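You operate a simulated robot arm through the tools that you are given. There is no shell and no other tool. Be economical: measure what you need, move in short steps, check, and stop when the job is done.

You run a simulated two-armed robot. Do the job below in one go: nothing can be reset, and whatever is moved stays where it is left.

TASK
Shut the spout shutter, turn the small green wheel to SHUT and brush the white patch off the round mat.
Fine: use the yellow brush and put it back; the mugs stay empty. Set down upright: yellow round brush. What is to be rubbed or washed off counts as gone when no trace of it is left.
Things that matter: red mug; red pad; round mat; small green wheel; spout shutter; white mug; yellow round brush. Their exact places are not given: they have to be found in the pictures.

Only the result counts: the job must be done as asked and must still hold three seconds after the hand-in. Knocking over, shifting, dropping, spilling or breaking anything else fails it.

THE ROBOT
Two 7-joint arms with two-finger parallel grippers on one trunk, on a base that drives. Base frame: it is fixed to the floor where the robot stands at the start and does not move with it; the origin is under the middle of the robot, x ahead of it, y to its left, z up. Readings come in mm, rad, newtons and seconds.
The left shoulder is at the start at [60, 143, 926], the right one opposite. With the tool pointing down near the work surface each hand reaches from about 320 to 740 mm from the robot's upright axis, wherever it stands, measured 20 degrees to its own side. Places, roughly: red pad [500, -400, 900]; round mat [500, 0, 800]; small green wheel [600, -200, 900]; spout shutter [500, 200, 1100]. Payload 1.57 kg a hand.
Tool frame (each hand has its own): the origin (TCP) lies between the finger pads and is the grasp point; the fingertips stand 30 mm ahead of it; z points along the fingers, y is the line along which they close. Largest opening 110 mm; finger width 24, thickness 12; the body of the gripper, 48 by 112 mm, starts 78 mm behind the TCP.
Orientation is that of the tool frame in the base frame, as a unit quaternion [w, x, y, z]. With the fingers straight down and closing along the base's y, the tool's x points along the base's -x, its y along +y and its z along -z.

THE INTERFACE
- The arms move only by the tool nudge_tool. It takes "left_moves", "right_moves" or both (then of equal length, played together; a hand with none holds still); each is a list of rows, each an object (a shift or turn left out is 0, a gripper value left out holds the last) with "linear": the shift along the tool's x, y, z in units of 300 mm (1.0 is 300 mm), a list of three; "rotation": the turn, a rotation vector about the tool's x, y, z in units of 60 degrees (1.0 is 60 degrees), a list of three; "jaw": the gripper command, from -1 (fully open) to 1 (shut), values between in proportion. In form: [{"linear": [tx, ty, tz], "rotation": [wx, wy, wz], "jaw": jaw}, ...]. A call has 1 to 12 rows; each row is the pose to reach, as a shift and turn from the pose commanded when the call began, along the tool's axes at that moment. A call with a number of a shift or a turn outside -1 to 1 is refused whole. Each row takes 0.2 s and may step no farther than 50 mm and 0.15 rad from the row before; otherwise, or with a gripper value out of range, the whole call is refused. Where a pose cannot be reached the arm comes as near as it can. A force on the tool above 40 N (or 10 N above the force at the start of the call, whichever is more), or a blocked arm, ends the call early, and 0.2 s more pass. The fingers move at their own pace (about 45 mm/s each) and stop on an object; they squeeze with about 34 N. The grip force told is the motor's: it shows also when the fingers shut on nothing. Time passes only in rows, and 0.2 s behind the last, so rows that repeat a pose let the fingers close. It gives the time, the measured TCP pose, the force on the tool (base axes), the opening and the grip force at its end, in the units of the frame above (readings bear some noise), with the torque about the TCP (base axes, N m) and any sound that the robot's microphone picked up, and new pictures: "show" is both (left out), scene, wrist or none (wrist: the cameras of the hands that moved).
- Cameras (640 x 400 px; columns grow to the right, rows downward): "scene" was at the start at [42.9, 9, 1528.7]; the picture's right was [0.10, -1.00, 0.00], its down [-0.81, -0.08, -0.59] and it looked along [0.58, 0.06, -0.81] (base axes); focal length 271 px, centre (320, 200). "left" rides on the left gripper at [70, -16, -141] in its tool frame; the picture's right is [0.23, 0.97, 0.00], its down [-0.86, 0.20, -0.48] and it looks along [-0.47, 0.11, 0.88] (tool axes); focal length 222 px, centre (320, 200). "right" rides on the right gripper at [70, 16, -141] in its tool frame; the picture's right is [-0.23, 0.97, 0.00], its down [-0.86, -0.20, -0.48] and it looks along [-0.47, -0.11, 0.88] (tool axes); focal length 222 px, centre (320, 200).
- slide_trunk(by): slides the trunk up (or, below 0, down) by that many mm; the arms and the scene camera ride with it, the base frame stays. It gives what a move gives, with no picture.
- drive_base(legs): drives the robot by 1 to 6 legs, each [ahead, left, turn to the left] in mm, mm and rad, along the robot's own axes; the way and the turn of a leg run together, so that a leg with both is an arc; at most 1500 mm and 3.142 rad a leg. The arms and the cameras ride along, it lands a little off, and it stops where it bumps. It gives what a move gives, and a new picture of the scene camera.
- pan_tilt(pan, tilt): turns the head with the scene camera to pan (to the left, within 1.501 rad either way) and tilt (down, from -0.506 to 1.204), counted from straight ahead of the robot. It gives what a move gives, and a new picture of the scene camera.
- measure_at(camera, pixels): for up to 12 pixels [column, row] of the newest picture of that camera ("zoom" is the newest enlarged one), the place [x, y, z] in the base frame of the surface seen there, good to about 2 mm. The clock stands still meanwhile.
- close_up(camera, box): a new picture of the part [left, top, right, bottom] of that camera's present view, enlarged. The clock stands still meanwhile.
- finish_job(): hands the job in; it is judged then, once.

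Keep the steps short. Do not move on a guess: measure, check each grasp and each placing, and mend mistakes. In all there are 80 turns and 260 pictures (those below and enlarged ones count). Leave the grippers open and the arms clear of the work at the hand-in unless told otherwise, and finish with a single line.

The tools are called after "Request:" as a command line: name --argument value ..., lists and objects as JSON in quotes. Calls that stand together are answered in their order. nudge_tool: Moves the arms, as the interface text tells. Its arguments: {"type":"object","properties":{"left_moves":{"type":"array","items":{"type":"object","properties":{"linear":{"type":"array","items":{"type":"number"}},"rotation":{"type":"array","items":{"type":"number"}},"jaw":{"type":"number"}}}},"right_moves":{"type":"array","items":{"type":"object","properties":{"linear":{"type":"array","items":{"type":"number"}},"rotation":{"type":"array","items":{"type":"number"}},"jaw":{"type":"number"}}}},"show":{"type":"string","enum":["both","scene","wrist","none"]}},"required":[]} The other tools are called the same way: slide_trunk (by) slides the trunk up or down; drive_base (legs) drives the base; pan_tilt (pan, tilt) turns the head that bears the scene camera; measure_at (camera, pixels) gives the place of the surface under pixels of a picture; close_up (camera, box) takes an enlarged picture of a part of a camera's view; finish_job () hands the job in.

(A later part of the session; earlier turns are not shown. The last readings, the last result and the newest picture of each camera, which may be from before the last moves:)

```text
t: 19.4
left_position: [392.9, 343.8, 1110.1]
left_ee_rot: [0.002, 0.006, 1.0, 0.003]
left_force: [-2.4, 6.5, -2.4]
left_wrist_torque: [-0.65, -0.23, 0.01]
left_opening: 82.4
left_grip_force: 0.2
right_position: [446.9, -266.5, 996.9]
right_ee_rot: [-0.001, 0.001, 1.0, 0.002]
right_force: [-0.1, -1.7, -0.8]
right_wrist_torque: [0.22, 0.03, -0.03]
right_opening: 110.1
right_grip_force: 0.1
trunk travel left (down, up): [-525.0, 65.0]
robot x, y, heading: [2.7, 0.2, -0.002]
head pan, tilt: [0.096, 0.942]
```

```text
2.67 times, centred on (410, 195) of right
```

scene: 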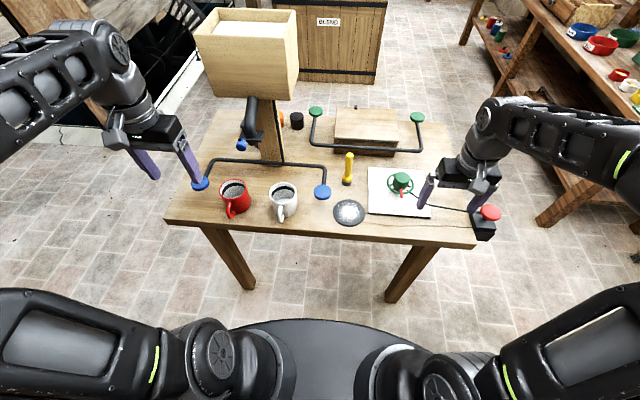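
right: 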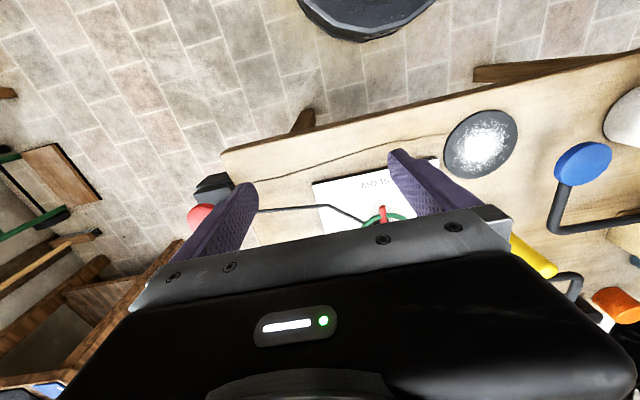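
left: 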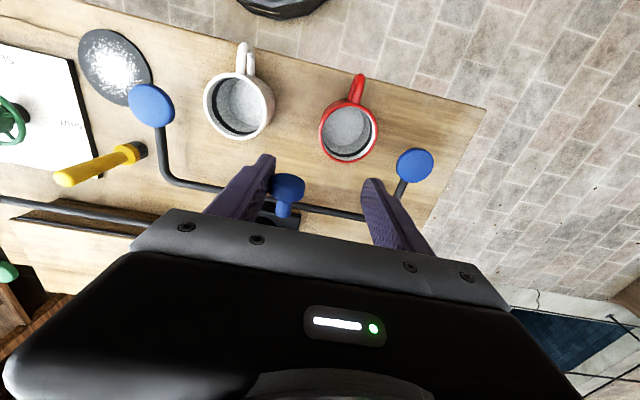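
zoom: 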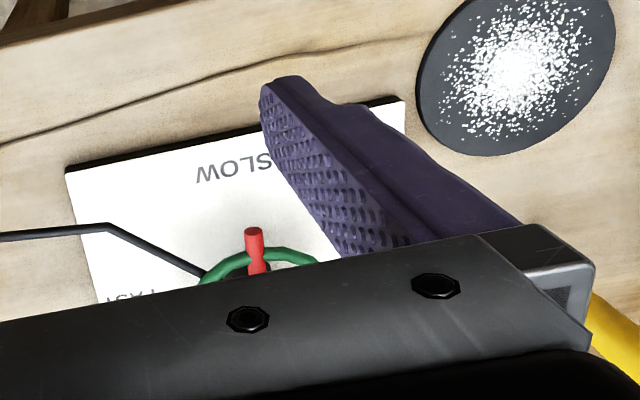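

Hub centre ≈(603,−192), top z 898, rim at z≈868 with radius ≈40. I'll grip the hub's top from above, fingertips staying above the rim. First: right hand over it, turned 45° back.

Request:
nudge_tool --right_moves '[{"linear": [-0.1, 0.04, 0], "rotation": [0, 0, -0.13]}, {"linear": [-0.2, 0.08, 0], "rotation": [0, 0, -0.26]}, {"linear": [-0.3, 0.12, 0], "rotation": [0, 0, -0.39]}, {"linear": [-0.4, 0.17, 0], "rotation": [0, 0, -0.52]}, {"linear": [-0.48, 0.21, 0], "rotation": [0, 0, -0.65]}, {"linear": [-0.517, 0.24, 0], "rotation": [0, 0, -0.75]}, {"linear": [-0.517, 0.24, 0], "rotation": [0, 0, -0.75]}]' --show "both"

Request:
close_up --camera "right" --box '[200, 100, 440, 250]'

```text
t: 21.0
left_position: [391.0, 351.1, 1108.4]
left_ee_rot: [0.002, 0.001, 1.0, 0.001]
left_force: [-0.2, -1.1, 0.1]
left_wrist_torque: [0.0, 0.0, -0.01]
left_opening: 82.8
left_grip_force: 0.1
right_position: [603.7, -192.1, 996.8]
right_ee_rot: [0.0, -0.384, 0.923, 0.0]
right_force: [0.0, -0.4, -0.1]
right_wrist_torque: [-0.02, -0.04, 0.01]
right_opening: 110.1
right_grip_force: 0.0
trunk travel left (down, up): [-525.0, 65.0]
robot x, y, heading: [-1.1, 1.7, -0.0]
head pan, tilt: [0.096, 0.942]
```

scene: 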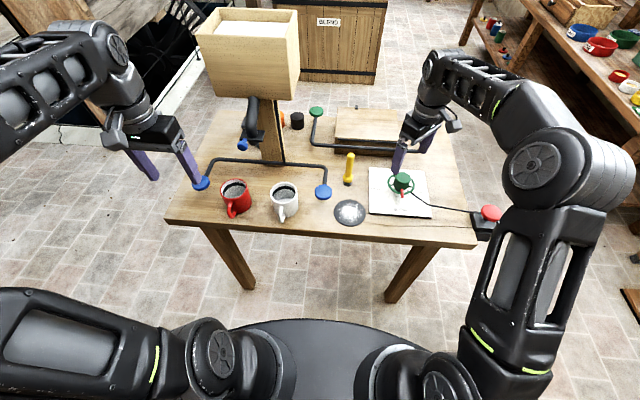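
right: 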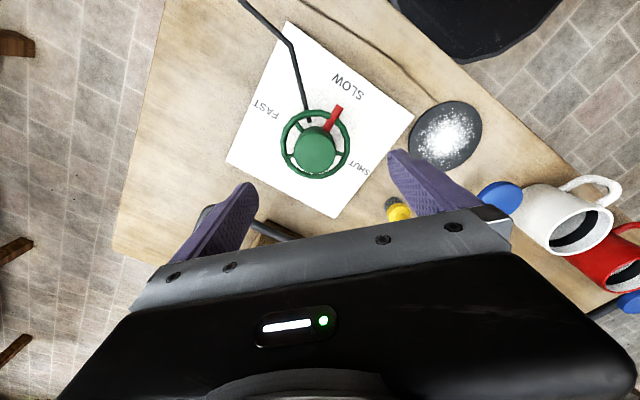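

```text
2.67 times, centred on (320, 175) of right
```

zoom: 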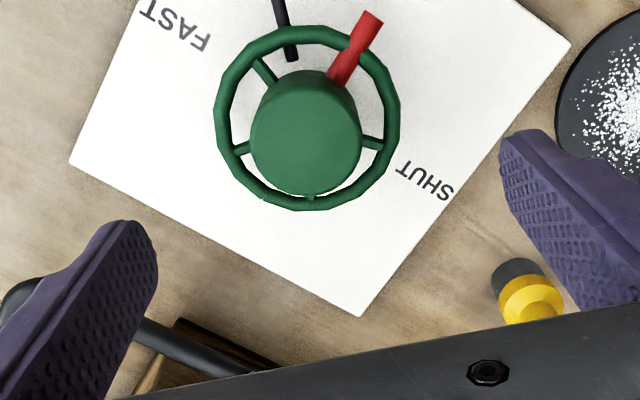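

Request:
measure_at --camera "zoom" --pixels '[[305, 140], [255, 140], [358, 140], [305, 90], [305, 190], [370, 20], [222, 120], [393, 120], [20, 295], [160, 335]]'

Request:
measure_at --camera "scene" --pixels '[[418, 118], [360, 149], [316, 111], [316, 140], [390, 140]]'

```text
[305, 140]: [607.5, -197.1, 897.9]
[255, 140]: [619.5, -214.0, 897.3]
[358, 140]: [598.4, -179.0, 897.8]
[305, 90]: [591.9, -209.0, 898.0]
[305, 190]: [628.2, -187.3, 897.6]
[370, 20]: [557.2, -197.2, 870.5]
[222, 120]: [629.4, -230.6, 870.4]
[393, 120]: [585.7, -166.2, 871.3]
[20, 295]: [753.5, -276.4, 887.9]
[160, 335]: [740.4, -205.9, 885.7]
```

```text
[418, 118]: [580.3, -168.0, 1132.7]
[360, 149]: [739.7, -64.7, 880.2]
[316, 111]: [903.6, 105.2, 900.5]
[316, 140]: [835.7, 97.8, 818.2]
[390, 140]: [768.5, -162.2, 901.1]
```

Refined hub centre (609,−198), diameter ≈42. I lower the right hand to TCP z≈906 (tips at 876, above the rim at 871).

Request:
nudge_tool --right_moves '[{"linear": [0.002, -0.026, 0.1], "jaw": -0.4}, {"linear": [0.002, -0.026, 0.2]}, {"linear": [0.002, -0.026, 0.3]}, {"linear": [0.002, -0.026, 0.3]}]' --show "wrist"

Request:
close_up --camera "scene" --box '[360, 130, 460, 210]'

```text
t: 22.0
left_position: [390.5, 350.1, 1108.3]
left_ee_rot: [0.001, 0.0, 1.0, 0.001]
left_force: [-0.2, -0.6, -0.4]
left_wrist_torque: [0.01, -0.01, -0.01]
left_opening: 82.4
left_grip_force: 0.0
right_position: [607.8, -197.8, 909.5]
right_ee_rot: [0.0, -0.383, 0.924, 0.0]
right_force: [0.1, 0.3, 0.1]
right_wrist_torque: [0.02, -0.03, 0.02]
right_opening: 77.2
right_grip_force: 0.0
trunk travel left (down, up): [-525.0, 65.0]
robot x, y, heading: [2.2, -5.4, 0.002]
head pan, tilt: [0.096, 0.942]
```

right: 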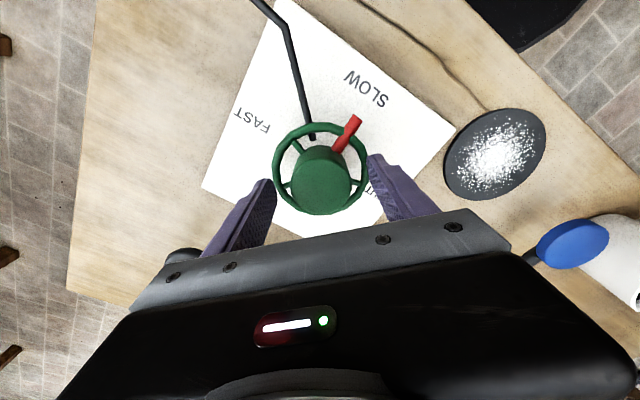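

```text
5.00 times, centred on (410, 170) of scene
```

zoom: 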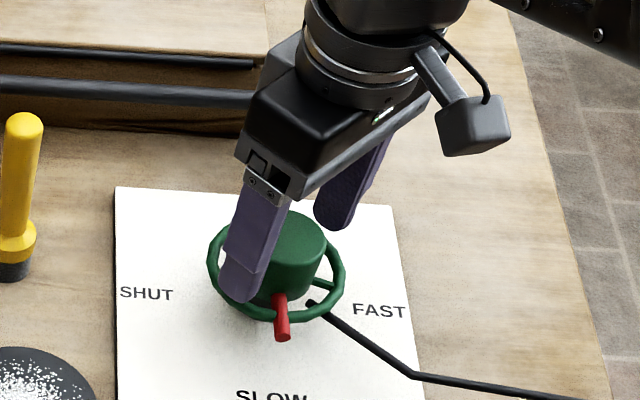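

Hub is between the fingers. Close.

Request:
nudge_tool --right_moves '[{"jaw": 1, "linear": [0, 0, 0.007]}, {"jaw": 1, "linear": [0, 0, 0.007]}, {"jaw": 1, "linear": [0, 0, 0.007]}, {"jaw": 1, "linear": [0, 0, 0.007]}, {"jaw": 1, "linear": [0, 0, 0.007]}]' --show "wrist"

```text
t: 23.2
left_position: [390.2, 351.0, 1108.4]
left_ee_rot: [0.002, 0.001, 1.0, 0.002]
left_force: [-0.5, 0.1, -0.2]
left_wrist_torque: [0.02, -0.02, 0.01]
left_opening: 82.5
left_grip_force: 0.0
right_position: [608.8, -197.3, 907.2]
right_ee_rot: [0.001, -0.383, 0.924, 0.0]
right_force: [1.1, -0.1, 2.0]
right_wrist_torque: [-0.18, -0.11, 0.02]
right_opening: 46.5
right_grip_force: 43.9
trunk travel left (down, up): [-525.0, 65.0]
robot x, y, heading: [-5.3, 2.6, 0.005]
head pan, tilt: [0.096, 0.942]
```

right: 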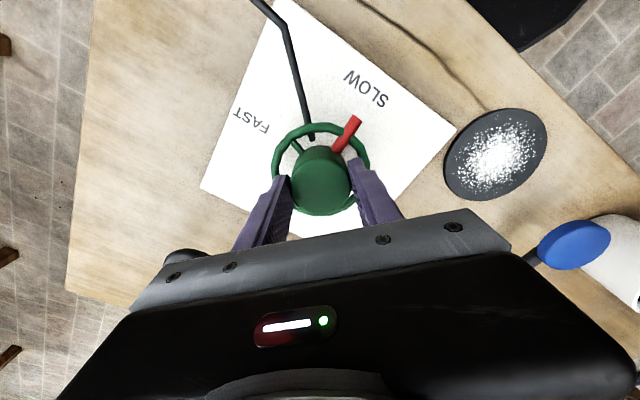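

Gripped (46.5 mm). I turn 24° toward SHUT (clockwise from above = + about tool z) and look.

Request:
nudge_tool --right_moves '[{"rotation": [0, 0, 0.1]}, {"rotation": [0, 0, 0.2]}, {"rotation": [0, 0, 0.3]}, {"rotation": [0, 0, 0.4]}, {"rotation": [0, 0, 0.4]}]' --show "wrist"

Request:
close_up --camera "scene" --box '[360, 130, 460, 210]'

```text
t: 24.4
left_position: [391.4, 351.0, 1108.6]
left_ee_rot: [0.001, 0.0, 1.0, 0.002]
left_force: [0.2, -0.2, -0.4]
left_wrist_torque: [0.03, 0.0, 0.01]
left_opening: 82.4
left_grip_force: 0.0
right_position: [607.8, -197.0, 907.4]
right_ee_rot: [-0.001, -0.181, 0.983, 0.001]
right_force: [3.8, 0.0, -5.1]
right_wrist_torque: [-0.26, -0.69, 0.01]
right_opening: 46.4
right_grip_force: 45.0
trunk travel left (down, up): [-525.0, 65.0]
robot x, y, heading: [-1.7, 0.5, 0.005]
head pan, tilt: [0.096, 0.942]
```

right: 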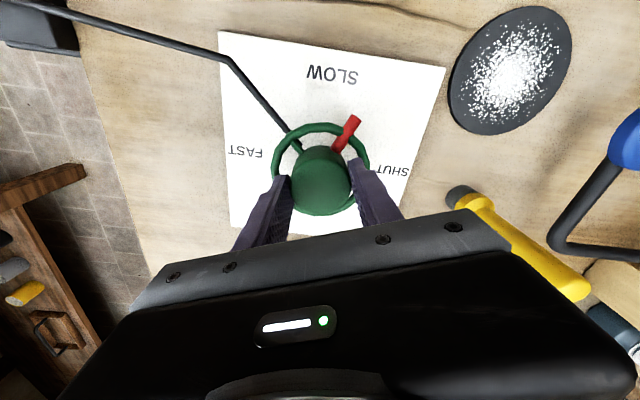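

```text
5.00 times, centred on (410, 170) of scene
```

zoom: 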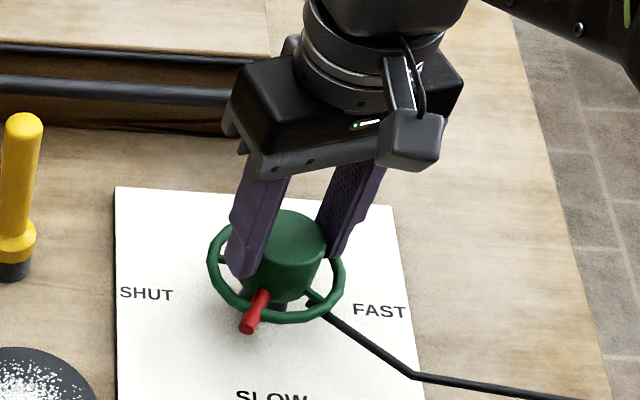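

The wheel turns with the hand. Continue 57° more.

Request:
nudge_tool --right_moves '[{"rotation": [0, 0, 0.12]}, {"rotation": [0, 0, 0.24]}, {"rotation": [0, 0, 0.36]}, {"rotation": [0, 0, 0.48]}, {"rotation": [0, 0, 0.6]}, {"rotation": [0, 0, 0.72]}, {"rotation": [0, 0, 0.84]}, {"rotation": [0, 0, 0.96]}, {"rotation": [0, 0, 0.96]}]' --show "wrist"

Request:
close_up --camera "scene" --box '[360, 130, 460, 210]'

```text
t: 26.4
left_position: [391.0, 351.6, 1109.3]
left_ee_rot: [0.001, 0.0, 1.0, 0.0]
left_force: [-0.7, 0.4, -0.3]
left_wrist_torque: [0.0, 0.01, 0.0]
left_opening: 82.7
left_grip_force: 0.1
right_position: [606.9, -195.9, 907.1]
right_ee_rot: [-0.002, 0.314, 0.949, 0.0]
right_force: [-1.6, 4.9, -8.4]
right_wrist_torque: [0.22, 0.18, -0.05]
right_opening: 46.7
right_grip_force: 45.4
trunk travel left (down, up): [-525.0, 65.0]
robot x, y, heading: [-2.5, -6.2, 0.003]
head pan, tilt: [0.096, 0.942]
```

right: 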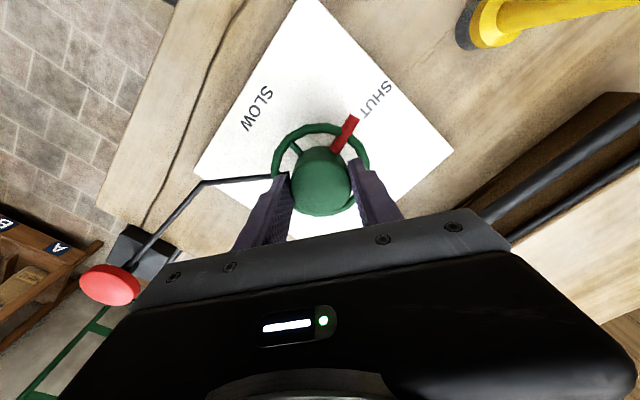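

```text
5.00 times, centred on (410, 170) of scene
```

zoom: 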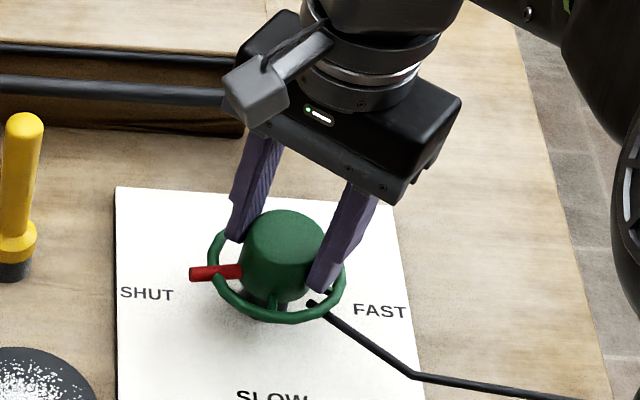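

Request:
measure_at --camera "zoom" --pixels '[[192, 275], [285, 235], [145, 294], [262, 395], [378, 310], [120, 190], [120, 385], [225, 271]]'

```text
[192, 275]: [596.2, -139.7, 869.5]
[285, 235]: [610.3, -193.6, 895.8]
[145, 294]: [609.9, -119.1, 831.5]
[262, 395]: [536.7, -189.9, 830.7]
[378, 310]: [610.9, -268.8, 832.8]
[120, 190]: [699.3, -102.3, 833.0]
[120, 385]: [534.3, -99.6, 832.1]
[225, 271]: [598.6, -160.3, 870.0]
```

The pointer is ~10–13° short of SHUT. Turn 11° more.

Request:
nudge_tool --right_moves '[{"rotation": [0, 0, 0.1]}, {"rotation": [0, 0, 0.18]}, {"rotation": [0, 0, 0.18]}]' --show "none"

Request:
close_up --camera "scene" --box '[360, 130, 460, 210]'

Request:
measure_at --camera "zoom" --pixels '[[192, 270], [225, 265], [195, 262], [285, 235]]'

```text
t: 27.2
left_position: [391.0, 351.1, 1108.5]
left_ee_rot: [0.0, 0.0, 1.0, 0.0]
left_force: [0.2, 0.6, 0.2]
left_wrist_torque: [-0.02, -0.02, -0.01]
left_opening: 82.4
left_grip_force: 0.0
right_position: [608.8, -194.5, 906.9]
right_ee_rot: [-0.001, 0.401, 0.916, 0.0]
right_force: [-4.2, 10.4, -12.9]
right_wrist_torque: [0.24, -0.21, -0.02]
right_opening: 46.6
right_grip_force: 45.0
trunk travel left (down, up): [-525.0, 65.0]
robot x, y, heading: [-2.5, -0.6, 0.003]
head pan, tilt: [0.096, 0.942]
```

```text
5.00 times, centred on (410, 170) of scene
```

zoom: 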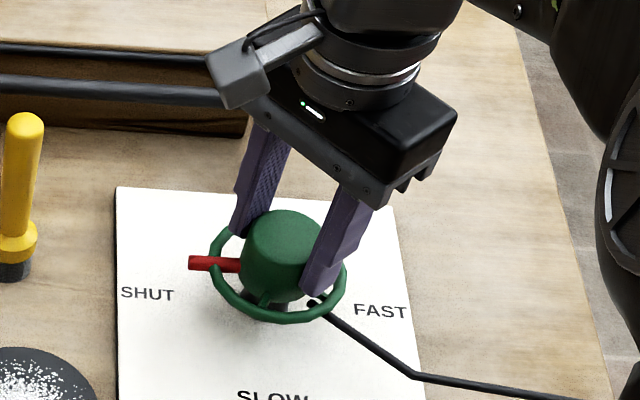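

```text
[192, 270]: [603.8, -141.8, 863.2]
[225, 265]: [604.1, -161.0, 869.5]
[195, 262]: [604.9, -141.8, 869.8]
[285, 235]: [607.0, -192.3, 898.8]
```

About 4° short still; a final 4°, then release and check for spring-back.

Request:
nudge_tool --right_moves '[{"rotation": [0, 0, 0.07]}, {"rotation": [0, 0, 0.07]}, {"rotation": [0, 0, 0.07], "jaw": -0.4}, {"rotation": [0, 0, 0.07]}, {"rotation": [0, 0, 0.07]}, {"rotation": [0, 0, 0.07], "linear": [0, 0, -0.1]}, {"rotation": [0, 0, 0.07], "linear": [0, 0, -0.2]}]' --show "both"

Request:
close_up --camera "scene" --box '[360, 130, 460, 210]'

Request:
close_up --camera "right" --box '[200, 80, 440, 230]'

```text
t: 28.8
left_position: [391.5, 350.5, 1109.8]
left_ee_rot: [0.001, 0.0, 1.0, 0.001]
left_force: [-1.0, 0.0, 0.1]
left_wrist_torque: [0.01, -0.02, -0.01]
left_opening: 82.5
left_grip_force: 0.1
right_position: [606.4, -195.3, 967.0]
right_ee_rot: [0.0, 0.435, 0.9, 0.0]
right_force: [0.2, 0.1, 0.9]
right_wrist_torque: [0.0, 0.0, 0.01]
right_opening: 77.0
right_grip_force: 0.0
trunk travel left (down, up): [-525.0, 65.0]
robot x, y, heading: [-0.5, 1.5, 0.002]
head pan, tilt: [0.096, 0.942]
```

scene: 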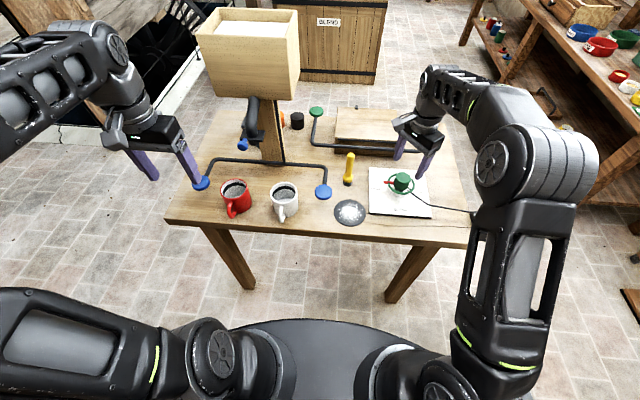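
right: 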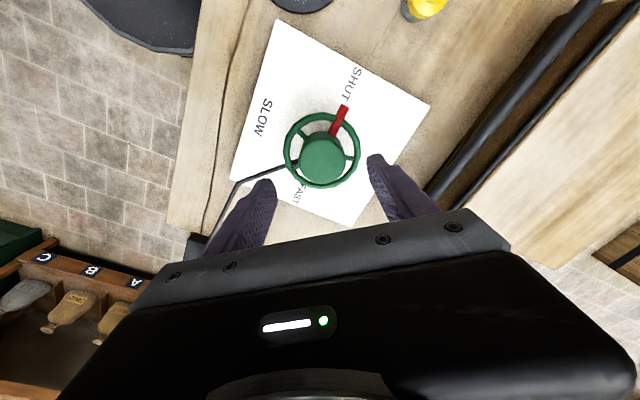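

```text
5.00 times, centred on (410, 170) of scene
```

zoom: 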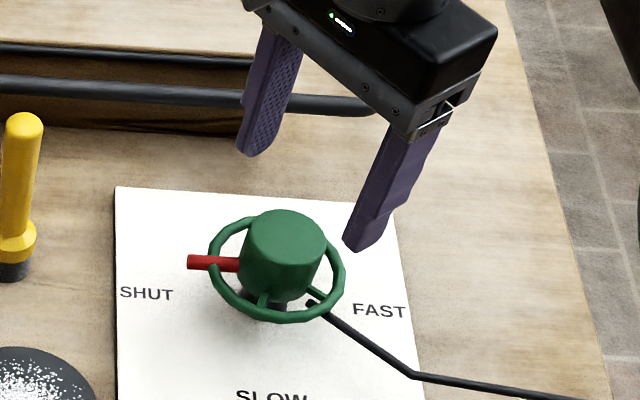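

```text
2.67 times, centred on (320, 155) of right
```

zoom: 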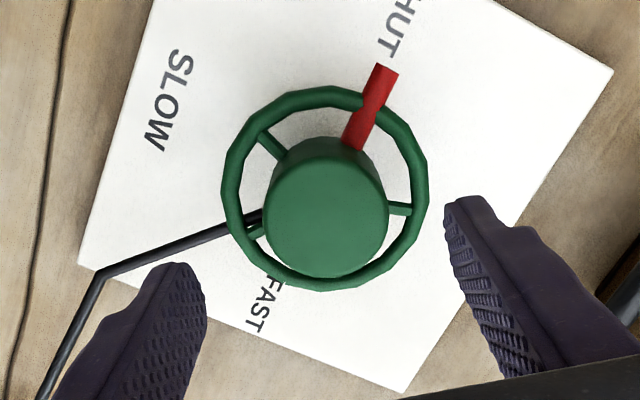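

The wheel stays at SHUT after release. Now the brush: I raise the right hand, turn it back square and go over the brush (≈620,−30, top z 953).

Request:
nudge_tool --right_moves '[{"linear": [0, 0, -0.15]}, {"linear": [0.057, 0.054, -0.16], "rotation": [0, 0, -0.123]}, {"linear": [0.115, 0.108, -0.16], "rotation": [0, 0, -0.246]}, {"linear": [0.172, 0.162, -0.16], "rotation": [0, 0, -0.369]}, {"linear": [0.23, 0.216, -0.16], "rotation": [0, 0, -0.492]}, {"linear": [0.287, 0.27, -0.16], "rotation": [0, 0, -0.615]}, {"linear": [0.345, 0.324, -0.16], "rotation": [0, 0, -0.738]}, {"linear": [0.402, 0.378, -0.16], "rotation": [0, 0, -0.86]}, {"linear": [0.402, 0.378, -0.16], "rotation": [0, 0, -0.86]}]' --show "both"

Request:
close_up --camera "right" --box '[220, 60, 420, 210]'

```text
t: 30.8
left_position: [390.5, 351.4, 1109.2]
left_ee_rot: [0.001, 0.001, 1.0, 0.001]
left_force: [-0.7, -0.4, 0.0]
left_wrist_torque: [-0.02, -0.01, -0.03]
left_opening: 82.7
left_grip_force: 0.1
right_position: [619.3, -56.4, 1015.2]
right_ee_rot: [0.004, 0.064, 0.998, 0.001]
right_force: [-0.4, 0.5, 0.4]
right_wrist_torque: [0.0, -0.01, 0.01]
right_opening: 77.1
right_grip_force: 0.1
right hand out of reach, approached as far as the arm can: row 7, 8, 9
trunk travel left (down, up): [-525.0, 65.0]
robot x, y, heading: [-1.5, 2.7, -0.002]
head pan, tilt: [0.096, 0.942]
```

scene: 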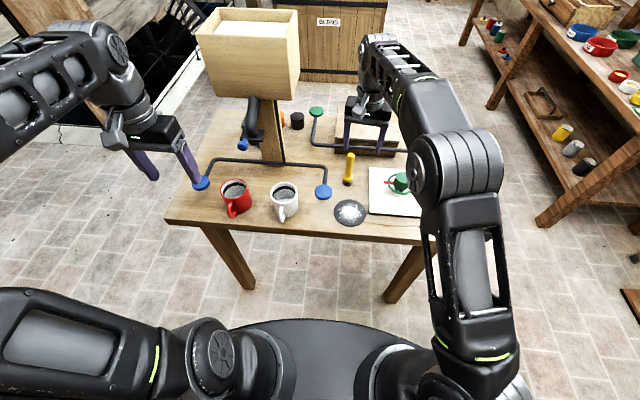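
right: 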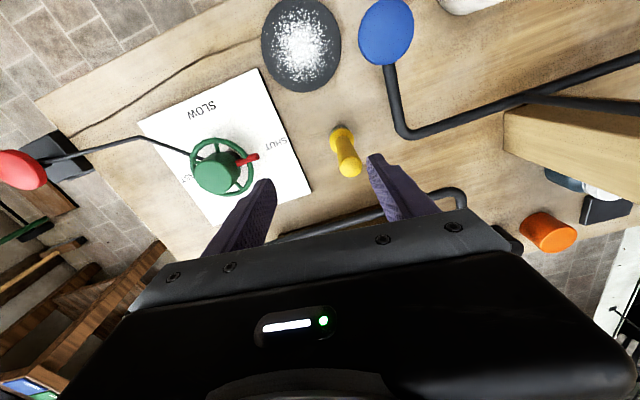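

```text
2.67 times, centred on (320, 135) of right
```

zoom: 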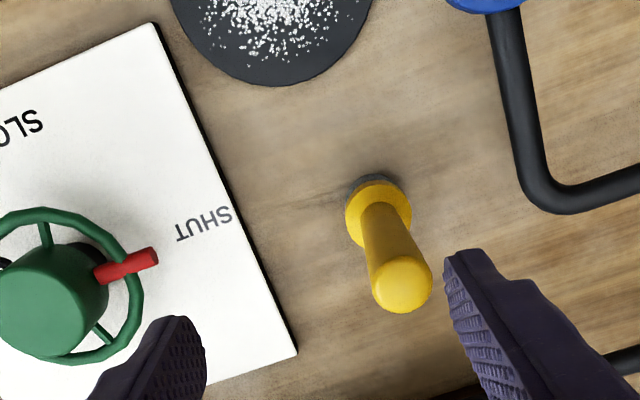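

The reach ends at this height. I'll approach lower from the front instead. First I measure the brush.

Request:
measure_at --camera "zoom" --pixels '[[402, 285], [385, 235], [365, 220], [400, 210], [360, 185], [375, 265]]'

Request:
measure_at --camera "right" --pixels '[[262, 45], [340, 50], [301, 3], [305, 88], [301, 45]]'

Request:
close_up --camera "scene" --box '[320, 145, 380, 230]'

Request:
measure_at --camera "zoom" --pixels '[[310, 40], [310, 80], [310, 120], [300, 150], [300, 175], [300, 190]]'

```text
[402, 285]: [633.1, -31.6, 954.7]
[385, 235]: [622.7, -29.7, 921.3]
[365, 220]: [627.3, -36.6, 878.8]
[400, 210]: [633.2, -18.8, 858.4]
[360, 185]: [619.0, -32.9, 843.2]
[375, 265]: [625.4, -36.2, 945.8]
```

```text
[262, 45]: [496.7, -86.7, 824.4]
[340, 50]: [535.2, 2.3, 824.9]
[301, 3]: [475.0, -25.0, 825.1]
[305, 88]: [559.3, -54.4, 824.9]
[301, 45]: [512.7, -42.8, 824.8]
```

```text
4.71 times, centred on (350, 188) of scene
```

zoom: 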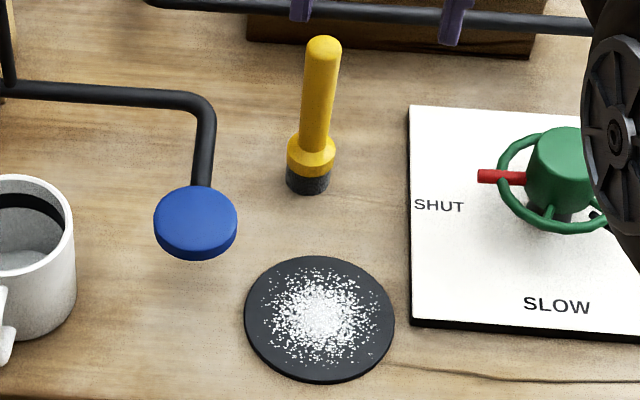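

```text
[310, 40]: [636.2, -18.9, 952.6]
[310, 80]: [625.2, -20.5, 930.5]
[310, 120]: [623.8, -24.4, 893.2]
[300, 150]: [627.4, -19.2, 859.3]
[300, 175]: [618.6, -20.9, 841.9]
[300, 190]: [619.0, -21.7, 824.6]
```

Brush axis ≈(635,−27), top 954; mat centre ≈(515,−43), radius ≈47, top 825. The blue pad at (534,48,889) must not be touched. I move back to (545,−27), square up, and lower to z 935.

Request:
nudge_tool --right_moves '[{"linear": [0.12, 0.02, 0], "rotation": [0, 0, -0.06]}, {"linear": [0.257, 0.064, 0], "rotation": [0, 0, -0.122]}, {"linear": [0.257, 0.064, 0.13], "rotation": [0, 0, -0.122]}, {"linear": [0.257, 0.064, 0.267], "rotation": [0, 0, -0.122]}, {"linear": [0.257, 0.064, 0.267], "rotation": [0, 0, -0.122]}]' --show "both"

```text
t: 32.0
left_position: [390.4, 351.2, 1108.6]
left_ee_rot: [0.001, 0.001, 1.0, 0.002]
left_force: [0.0, 0.1, -0.1]
left_wrist_torque: [0.05, -0.05, 0.02]
left_opening: 82.2
left_grip_force: 0.1
right_position: [543.4, -29.7, 936.2]
right_ee_rot: [0.003, 0.001, 1.0, 0.001]
right_force: [-0.3, 0.1, 0.5]
right_wrist_torque: [-0.01, -0.04, -0.02]
right_opening: 77.0
right_grip_force: 0.1
trunk travel left (down, up): [-525.0, 65.0]
robot x, y, heading: [1.8, -3.0, 0.001]
head pan, tilt: [0.096, 0.942]
```

scene: 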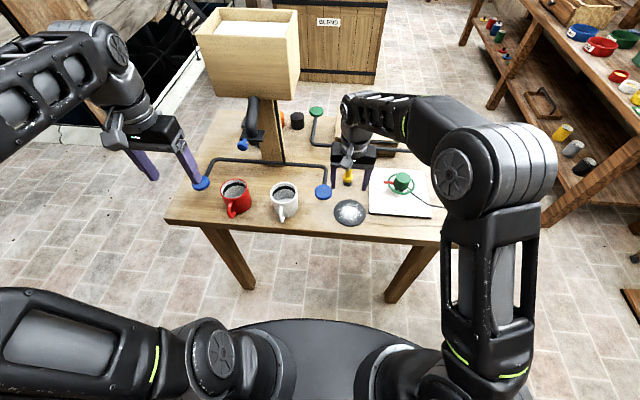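
right: 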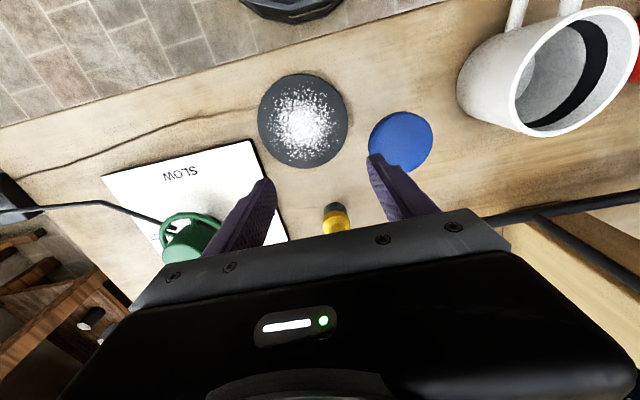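

The brush is right ahead, centred between the fingers. Advance 91 mm.

Request:
nudge_tool --right_moves '[{"linear": [-0.1, 0.008, 0]}, {"linear": [-0.2, 0.008, 0]}, {"linear": [-0.303, 0.008, 0]}, {"linear": [-0.303, 0.008, 0]}]' --show "both"

Request:
close_up --camera "right" --box '[220, 100, 420, 250]'

Request:
close_up --camera "scene" --box '[310, 110, 400, 220]'

```text
t: 33.0
left_position: [391.6, 351.5, 1109.2]
left_ee_rot: [0.002, 0.001, 1.0, 0.0]
left_force: [-0.2, -0.4, -0.8]
left_wrist_torque: [0.0, 0.0, 0.01]
left_opening: 82.4
left_grip_force: 0.0
right_position: [632.5, -26.6, 938.3]
right_ee_rot: [0.003, 0.0, 1.0, 0.002]
right_force: [0.0, -0.3, -0.1]
right_wrist_torque: [-0.01, -0.02, -0.01]
right_opening: 77.1
right_grip_force: 0.0
trunk travel left (down, up): [-525.0, 65.0]
robot x, y, heading: [0.9, 0.9, -0.0]
head pan, tilt: [0.096, 0.942]
```

scene: 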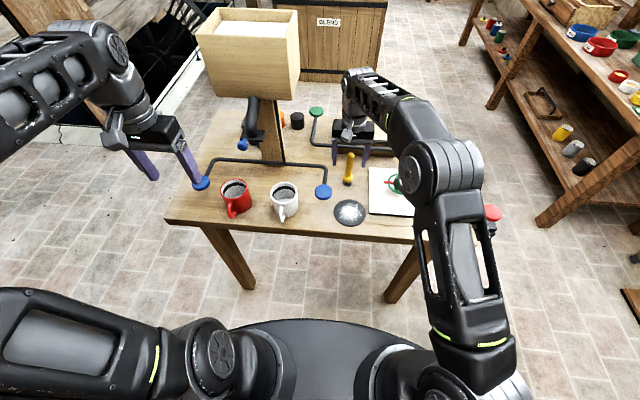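
right: 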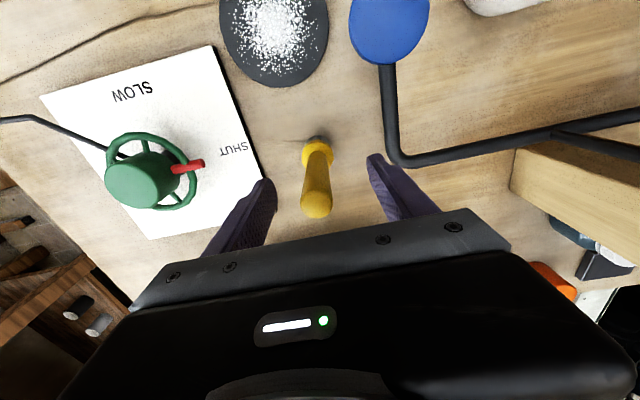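

```text
2.67 times, centred on (320, 175) of right
```

zoom: 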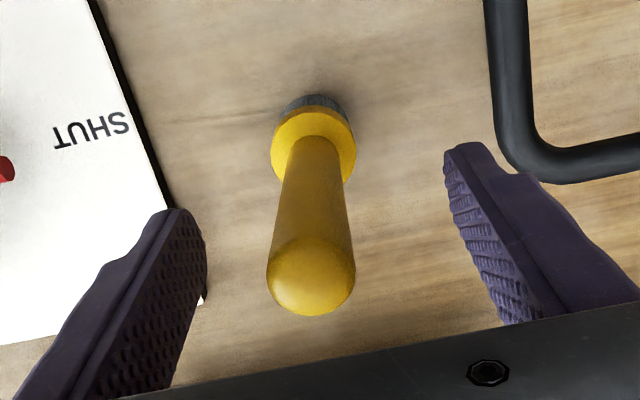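

```text
3.64 times, centred on (355, 165) of scene
```

zoom: 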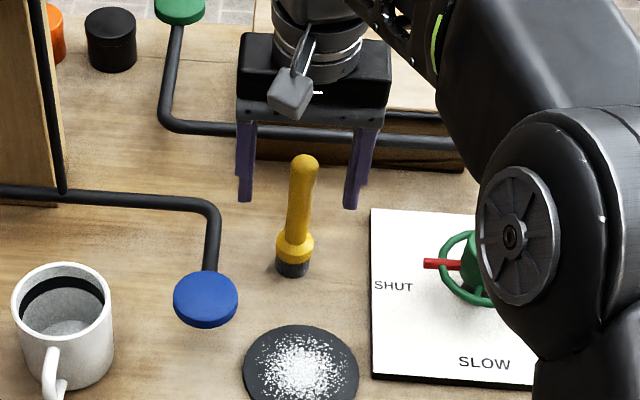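

TCP projects to (321,194); the handle is at (316,195), so about 3 mm to −y. I shift and close.

Request:
nudge_tool --right_moves '[{"linear": [0, -0.011, 0.01]}, {"linear": [0, -0.011, 0.01], "jaw": 1}, {"linear": [0, -0.011, 0.01], "jaw": 1}, {"linear": [0, -0.011, 0.01], "jaw": 1}, {"linear": [0, -0.011, 0.01], "jaw": 1}, {"linear": [0, -0.011, 0.01], "jaw": 1}]' --show "wrist"

```text
t: 34.4
left_position: [389.8, 351.5, 1108.8]
left_ee_rot: [0.003, -0.001, 1.0, 0.001]
left_force: [-0.1, -0.4, -0.1]
left_wrist_torque: [0.02, -0.02, 0.01]
left_opening: 82.4
left_grip_force: 0.0
right_position: [632.3, -31.2, 934.9]
right_ee_rot: [0.004, 0.0, 1.0, 0.0]
right_force: [-0.5, -0.7, 0.5]
right_wrist_torque: [0.03, -0.06, -0.01]
right_opening: 22.0
right_grip_force: 29.8
trunk travel left (down, up): [-525.0, 65.0]
robot x, y, heading: [3.4, 0.3, 0.003]
head pan, tilt: [0.096, 0.942]
```

right: 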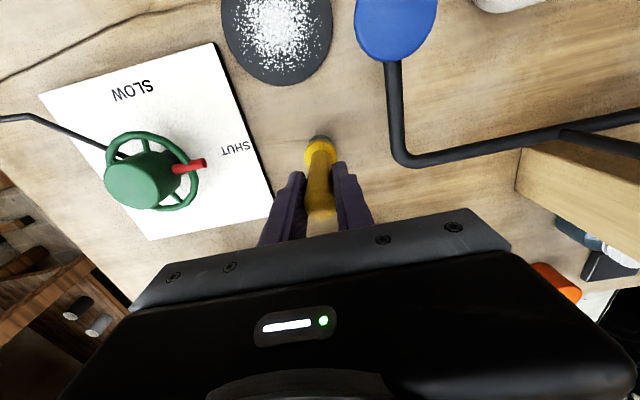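

Gripped (22 mm). Home pose is TCP (632,−31,935). I lift 25 mm and carry it to over the mat centre (515,−43).

Request:
nudge_tool --right_moves '[{"linear": [0, 0, -0.05]}, {"linear": [0, 0, -0.09]}, {"linear": [0.13, -0.01, -0.09]}, {"linear": [0.26, -0.03, -0.09]}, {"linear": [0.39, -0.04, -0.09]}, {"linear": [0.39, -0.04, -0.09]}]' --show "both"

Request:
close_up --camera "scene" --box '[310, 140, 400, 240]'

```text
t: 35.8
left_position: [391.7, 350.6, 1108.5]
left_ee_rot: [0.001, 0.001, 1.0, 0.001]
left_force: [-0.1, -0.2, 0.1]
left_wrist_torque: [-0.01, 0.0, -0.01]
left_opening: 82.5
left_grip_force: 0.1
right_position: [518.1, -43.0, 959.5]
right_ee_rot: [0.003, 0.0, 1.0, 0.001]
right_force: [0.4, 0.9, -1.0]
right_wrist_torque: [0.0, 0.01, 0.01]
right_opening: 21.4
right_grip_force: 33.7
trunk travel left (down, up): [-525.0, 65.0]
robot x, y, heading: [3.0, 3.2, -0.005]
head pan, tilt: [0.096, 0.942]
```

scene: 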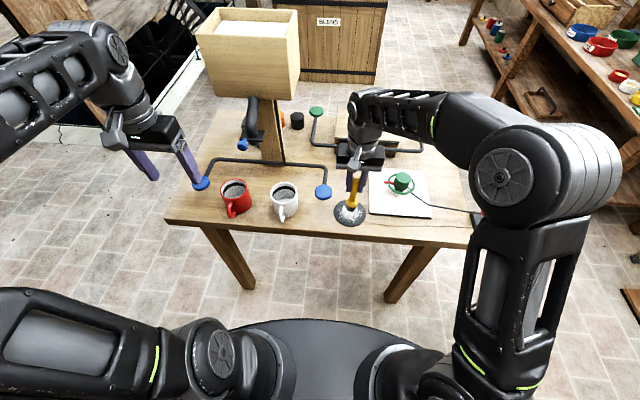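
right: 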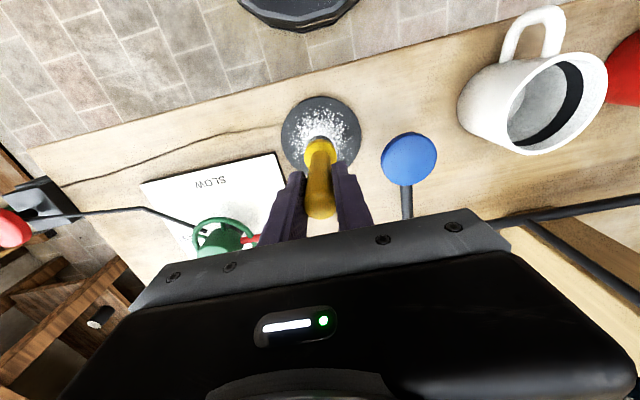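

```text
4.00 times, centred on (355, 190) of scene
```

zoom: 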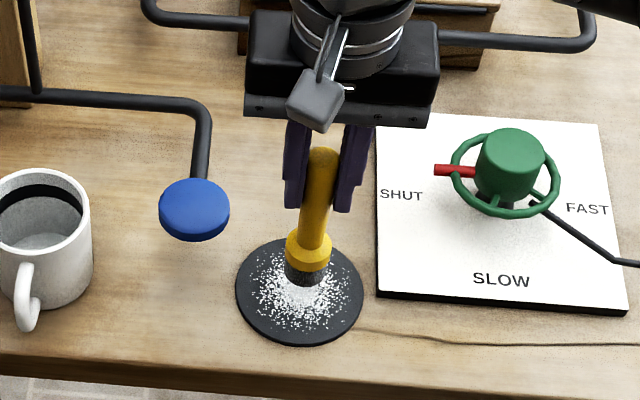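

Over the mat. Lower gently: 18 mm, then 2 mm more, and read force.

Request:
nudge_tool --right_moves '[{"linear": [0.01, 0, 0.04]}, {"linear": [0.01, 0, 0.06]}, {"linear": [0.01, 0, 0.067]}, {"linear": [0.01, 0, 0.067]}]' --show "none"

Request:
close_up --camera "scene" --box '[320, 170, 390, 240]'

```text
t: 36.8
left_position: [391.1, 351.5, 1109.8]
left_ee_rot: [0.002, 0.0, 1.0, 0.001]
left_force: [1.0, 0.8, 0.2]
left_wrist_torque: [-0.01, -0.01, 0.0]
left_opening: 82.6
left_grip_force: 0.1
right_position: [515.2, -42.5, 940.3]
right_ee_rot: [0.003, 0.0, 1.0, 0.001]
right_force: [-0.7, -0.4, -0.6]
right_wrist_torque: [-0.01, -0.01, 0.01]
right_opening: 21.4
right_grip_force: 33.7
trunk travel left (down, up): [-525.0, 65.0]
robot x, y, heading: [0.7, 2.8, -0.002]
head pan, tilt: [0.096, 0.942]
```

```text
5.71 times, centred on (355, 205) of scene
```

zoom: 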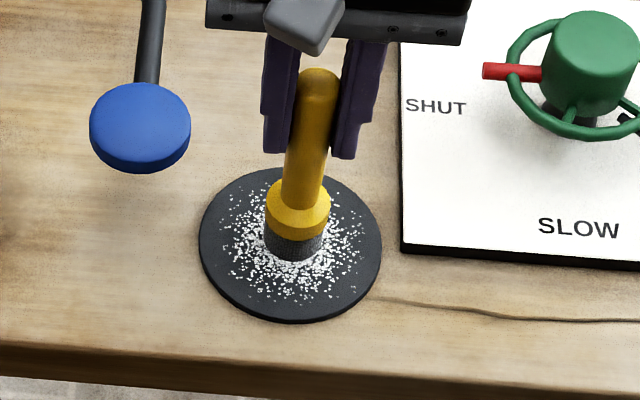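

No contact yet. I lower 3 mm more in 1 mm steps.

Request:
nudge_tool --right_moves '[{"linear": [0, 0, 0.003]}, {"linear": [0, 0, 0.006]}, {"linear": [0, 0, 0.01]}]' --show "none"

```text
t: 37.6
left_position: [390.6, 350.7, 1110.0]
left_ee_rot: [0.001, 0.001, 1.0, 0.003]
left_force: [-0.6, -0.3, -0.2]
left_wrist_torque: [-0.01, -0.01, -0.01]
left_opening: 82.6
left_grip_force: 0.1
right_position: [514.3, -41.7, 939.9]
right_ee_rot: [0.004, 0.0, 1.0, 0.001]
right_force: [-1.8, -2.8, 14.5]
right_wrist_torque: [-0.24, 0.22, 0.0]
right_opening: 21.6
right_grip_force: 34.0
trunk travel left (down, up): [-525.0, 65.0]
robot x, y, heading: [-1.7, -1.1, 0.003]
head pan, tilt: [0.096, 0.942]
```

Contact with 14.5 N; I ease by 2 mm (≈5 N) and brush a small circle, r≈15 mm, then check that the mat stays and grains go.

Request:
nudge_tool --right_moves '[{"linear": [0, 0, -0.006]}, {"linear": [0.05, 0, -0.006]}, {"linear": [0.035, 0.035, -0.006]}, {"linear": [0, 0.05, -0.006]}, {"linear": [-0.035, 0.035, -0.006]}, {"linear": [-0.05, 0, -0.006]}, {"linear": [-0.035, -0.035, -0.006]}, {"linear": [0, -0.05, -0.006]}, {"linear": [0.035, -0.035, -0.006]}, {"linear": [0.05, 0, -0.006]}]' --show "none"

Request:
close_up --camera "scene" --box '[320, 170, 390, 240]'

```text
t: 39.8
left_position: [390.5, 350.6, 1108.9]
left_ee_rot: [0.002, 0.001, 1.0, 0.002]
left_force: [-0.2, 1.1, 0.4]
left_wrist_torque: [-0.01, 0.03, 0.0]
left_opening: 82.4
left_grip_force: 0.1
right_position: [501.5, -43.7, 937.8]
right_ee_rot: [0.003, 0.001, 1.0, 0.0]
right_force: [4.6, -6.7, 8.2]
right_wrist_torque: [-0.77, -0.43, -0.01]
right_opening: 21.4
right_grip_force: 34.1
trunk travel left (down, up): [-525.0, 65.0]
robot x, y, heading: [-1.6, 0.2, 0.001]
head pan, tilt: [0.096, 0.942]
```

```text
5.71 times, centred on (355, 205) of scene
```

zoom: 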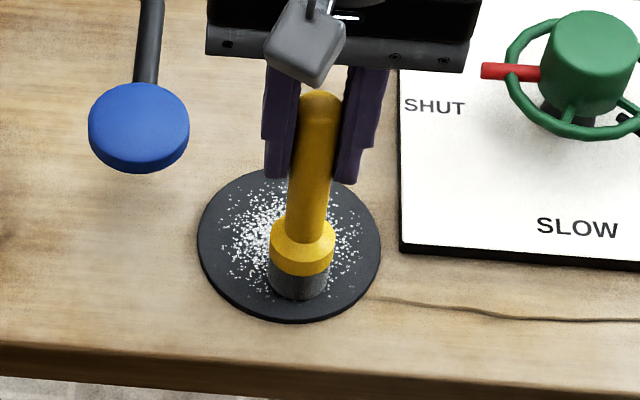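

The mat stayed put. I brush the ring r≈30 mm.

Request:
nudge_tool --right_moves '[{"linear": [0.05, 0, 0]}, {"linear": [0.037, 0.05, 0]}, {"linear": [0, 0.087, 0]}, {"linear": [-0.05, 0.1, 0]}, {"linear": [-0.1, 0.087, 0]}, {"linear": [-0.137, 0.05, 0]}, {"linear": [-0.15, 0, 0]}, {"linear": [-0.137, -0.05, 0]}, {"linear": [-0.1, -0.087, 0]}, {"linear": [-0.05, -0.1, 0]}, {"linear": [0, -0.087, 0]}, {"linear": [0.037, -0.05, 0]}]' --show "none"

Request:
close_up --camera "scene" --box '[320, 170, 390, 240]'

Request:
close_up --camera "right" --box '[250, 80, 390, 200]'

```text
t: 42.4
left_position: [391.0, 352.5, 1108.5]
left_ee_rot: [0.002, 0.0, 1.0, 0.001]
left_force: [0.0, 0.8, 0.4]
left_wrist_torque: [0.02, 0.03, -0.01]
left_opening: 82.7
left_grip_force: 0.1
right_position: [490.7, -57.6, 940.8]
right_ee_rot: [0.003, 0.0, 1.0, 0.001]
right_force: [0.0, 0.3, -1.2]
right_wrist_torque: [0.05, 0.01, 0.03]
right_opening: 21.5
right_grip_force: 34.1
trunk travel left (down, up): [-525.0, 65.0]
robot x, y, heading: [-2.6, 1.4, -0.0]
head pan, tilt: [0.096, 0.942]
```

```text
5.71 times, centred on (355, 205) of scene
```

zoom: 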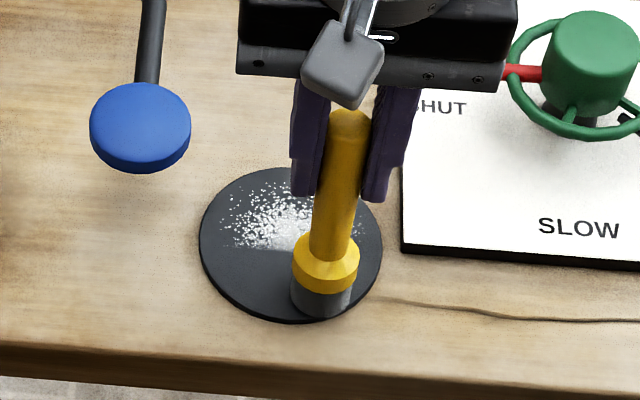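

```text
3.33 times, centred on (320, 140) of right
```

zoom: 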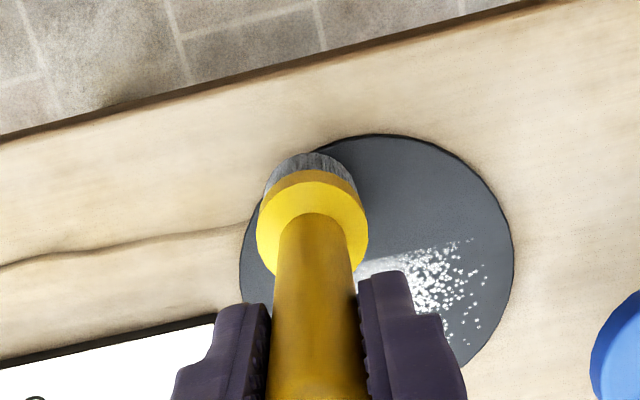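

It works: the near half is clean, but contact was lost at the end. I press 2.4 mm lower and raster the far half.

Request:
nudge_tool --right_moves '[{"linear": [-0.06, 0.05, 0.008]}, {"linear": [-0.06, 0.15, 0.008]}, {"linear": [-0.1, 0.15, 0.008]}, {"linear": [-0.1, 0.05, 0.008]}, {"linear": [-0.1, -0.05, 0.008]}, {"linear": [-0.14, -0.05, 0.008]}, {"linear": [-0.14, 0.05, 0.008]}, {"linear": [-0.14, 0.15, 0.008]}, {"linear": [-0.18, 0.12, 0.008]}, {"linear": [-0.18, 0.05, 0.008]}, {"linear": [-0.18, -0.02, 0.008]}, {"linear": [-0.087, 0.05, 0.008]}]' --show "none"

Request:
close_up --camera "scene" --box '[320, 170, 390, 240]'

```text
t: 45.0
left_position: [390.4, 352.3, 1109.0]
left_ee_rot: [0.001, 0.0, 1.0, 0.002]
left_force: [0.3, -0.5, 0.2]
left_wrist_torque: [0.0, 0.0, -0.02]
left_opening: 82.4
left_grip_force: 0.1
right_position: [514.8, -40.3, 939.0]
right_ee_rot: [0.004, 0.0, 1.0, 0.0]
right_force: [-0.2, 0.7, -0.6]
right_wrist_torque: [0.0, -0.03, -0.06]
right_opening: 21.5
right_grip_force: 33.9
trunk travel left (down, up): [-525.0, 65.0]
robot x, y, heading: [0.2, -0.9, 0.001]
head pan, tilt: [0.096, 0.942]
```

```text
5.71 times, centred on (355, 205) of scene
```

zoom: 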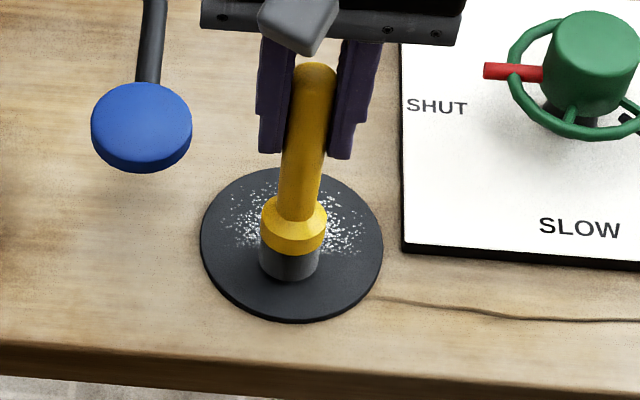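

The grains look unchanged; there was no contact. I check the brush from the wrist camera and press further in 1 mm steps.

Request:
nudge_tool --right_moves '[{"linear": [0, 0, 0.004]}, {"linear": [0, 0, 0.008]}, {"linear": [0, 0, 0.012]}, {"linear": [0, 0, 0.015]}]' --show "wrist"

Request:
close_up --camera "scene" --box '[320, 150, 390, 240]'

```text
t: 46.0
left_position: [389.0, 351.2, 1109.6]
left_ee_rot: [0.002, 0.001, 1.0, 0.002]
left_force: [-0.3, 0.0, -0.4]
left_wrist_torque: [0.01, -0.01, 0.0]
left_opening: 82.5
left_grip_force: 0.1
right_position: [514.8, -41.0, 935.4]
right_ee_rot: [0.005, 0.0, 1.0, 0.001]
right_force: [-1.6, -1.9, 11.4]
right_wrist_torque: [-0.18, 0.18, -0.01]
right_opening: 21.8
right_grip_force: 34.2
trunk travel left (down, up): [-525.0, 65.0]
robot x, y, heading: [0.6, 0.5, 0.003]
head pan, tilt: [0.096, 0.942]
```

right: 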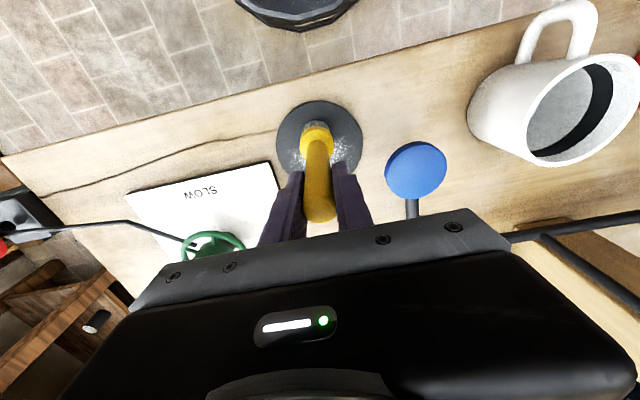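

```text
4.44 times, centred on (355, 195) of scene
```

zoom: 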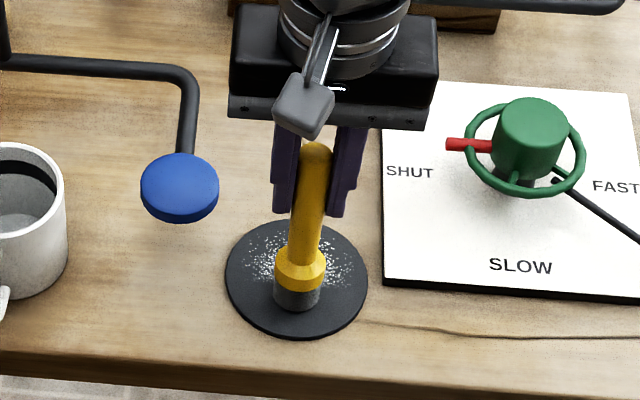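

Contact again at 11 N. The brush leans ~6° (bottom toward me) from x-drag. I'll lift, set down at the far edge, then brush with y-strokes working back toward −x, which also straightens it.

Request:
nudge_tool --right_moves '[{"linear": [0, 0, -0.03]}, {"linear": [-0.13, 0, -0.03]}, {"linear": [-0.13, 0, 0.0]}, {"linear": [-0.13, 0.07, 0]}, {"linear": [-0.13, -0.08, 0]}, {"linear": [-0.1, -0.09, 0]}, {"linear": [-0.1, 0.02, 0]}, {"linear": [-0.1, 0.11, 0]}, {"linear": [-0.06, 0.12, 0]}, {"linear": [-0.06, 0, 0]}, {"linear": [-0.06, -0.12, 0]}, {"linear": [-0.03, -0.12, 0]}]' --show "none"

Request:
close_up --camera "scene" --box '[320, 150, 390, 240]'

```text
t: 48.6
left_position: [390.6, 351.4, 1109.0]
left_ee_rot: [0.001, -0.001, 1.0, 0.001]
left_force: [0.4, -0.3, 0.3]
left_wrist_torque: [-0.01, 0.0, 0.0]
left_opening: 82.2
left_grip_force: 0.1
right_position: [523.0, -78.9, 932.1]
right_ee_rot: [0.004, 0.0, 1.0, 0.002]
right_force: [2.2, 2.1, 3.1]
right_wrist_torque: [0.15, -0.29, 0.03]
right_opening: 21.3
right_grip_force: 34.0
trunk travel left (down, up): [-525.0, 65.0]
robot x, y, heading: [0.5, 0.3, -0.003]
head pan, tilt: [0.096, 0.942]
```

```text
4.44 times, centred on (355, 195) of scene
```

zoom: 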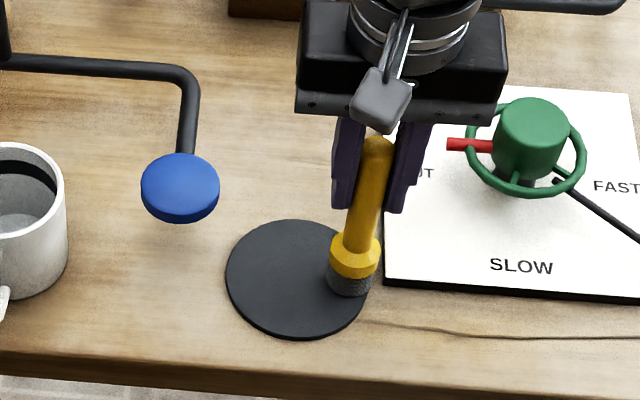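

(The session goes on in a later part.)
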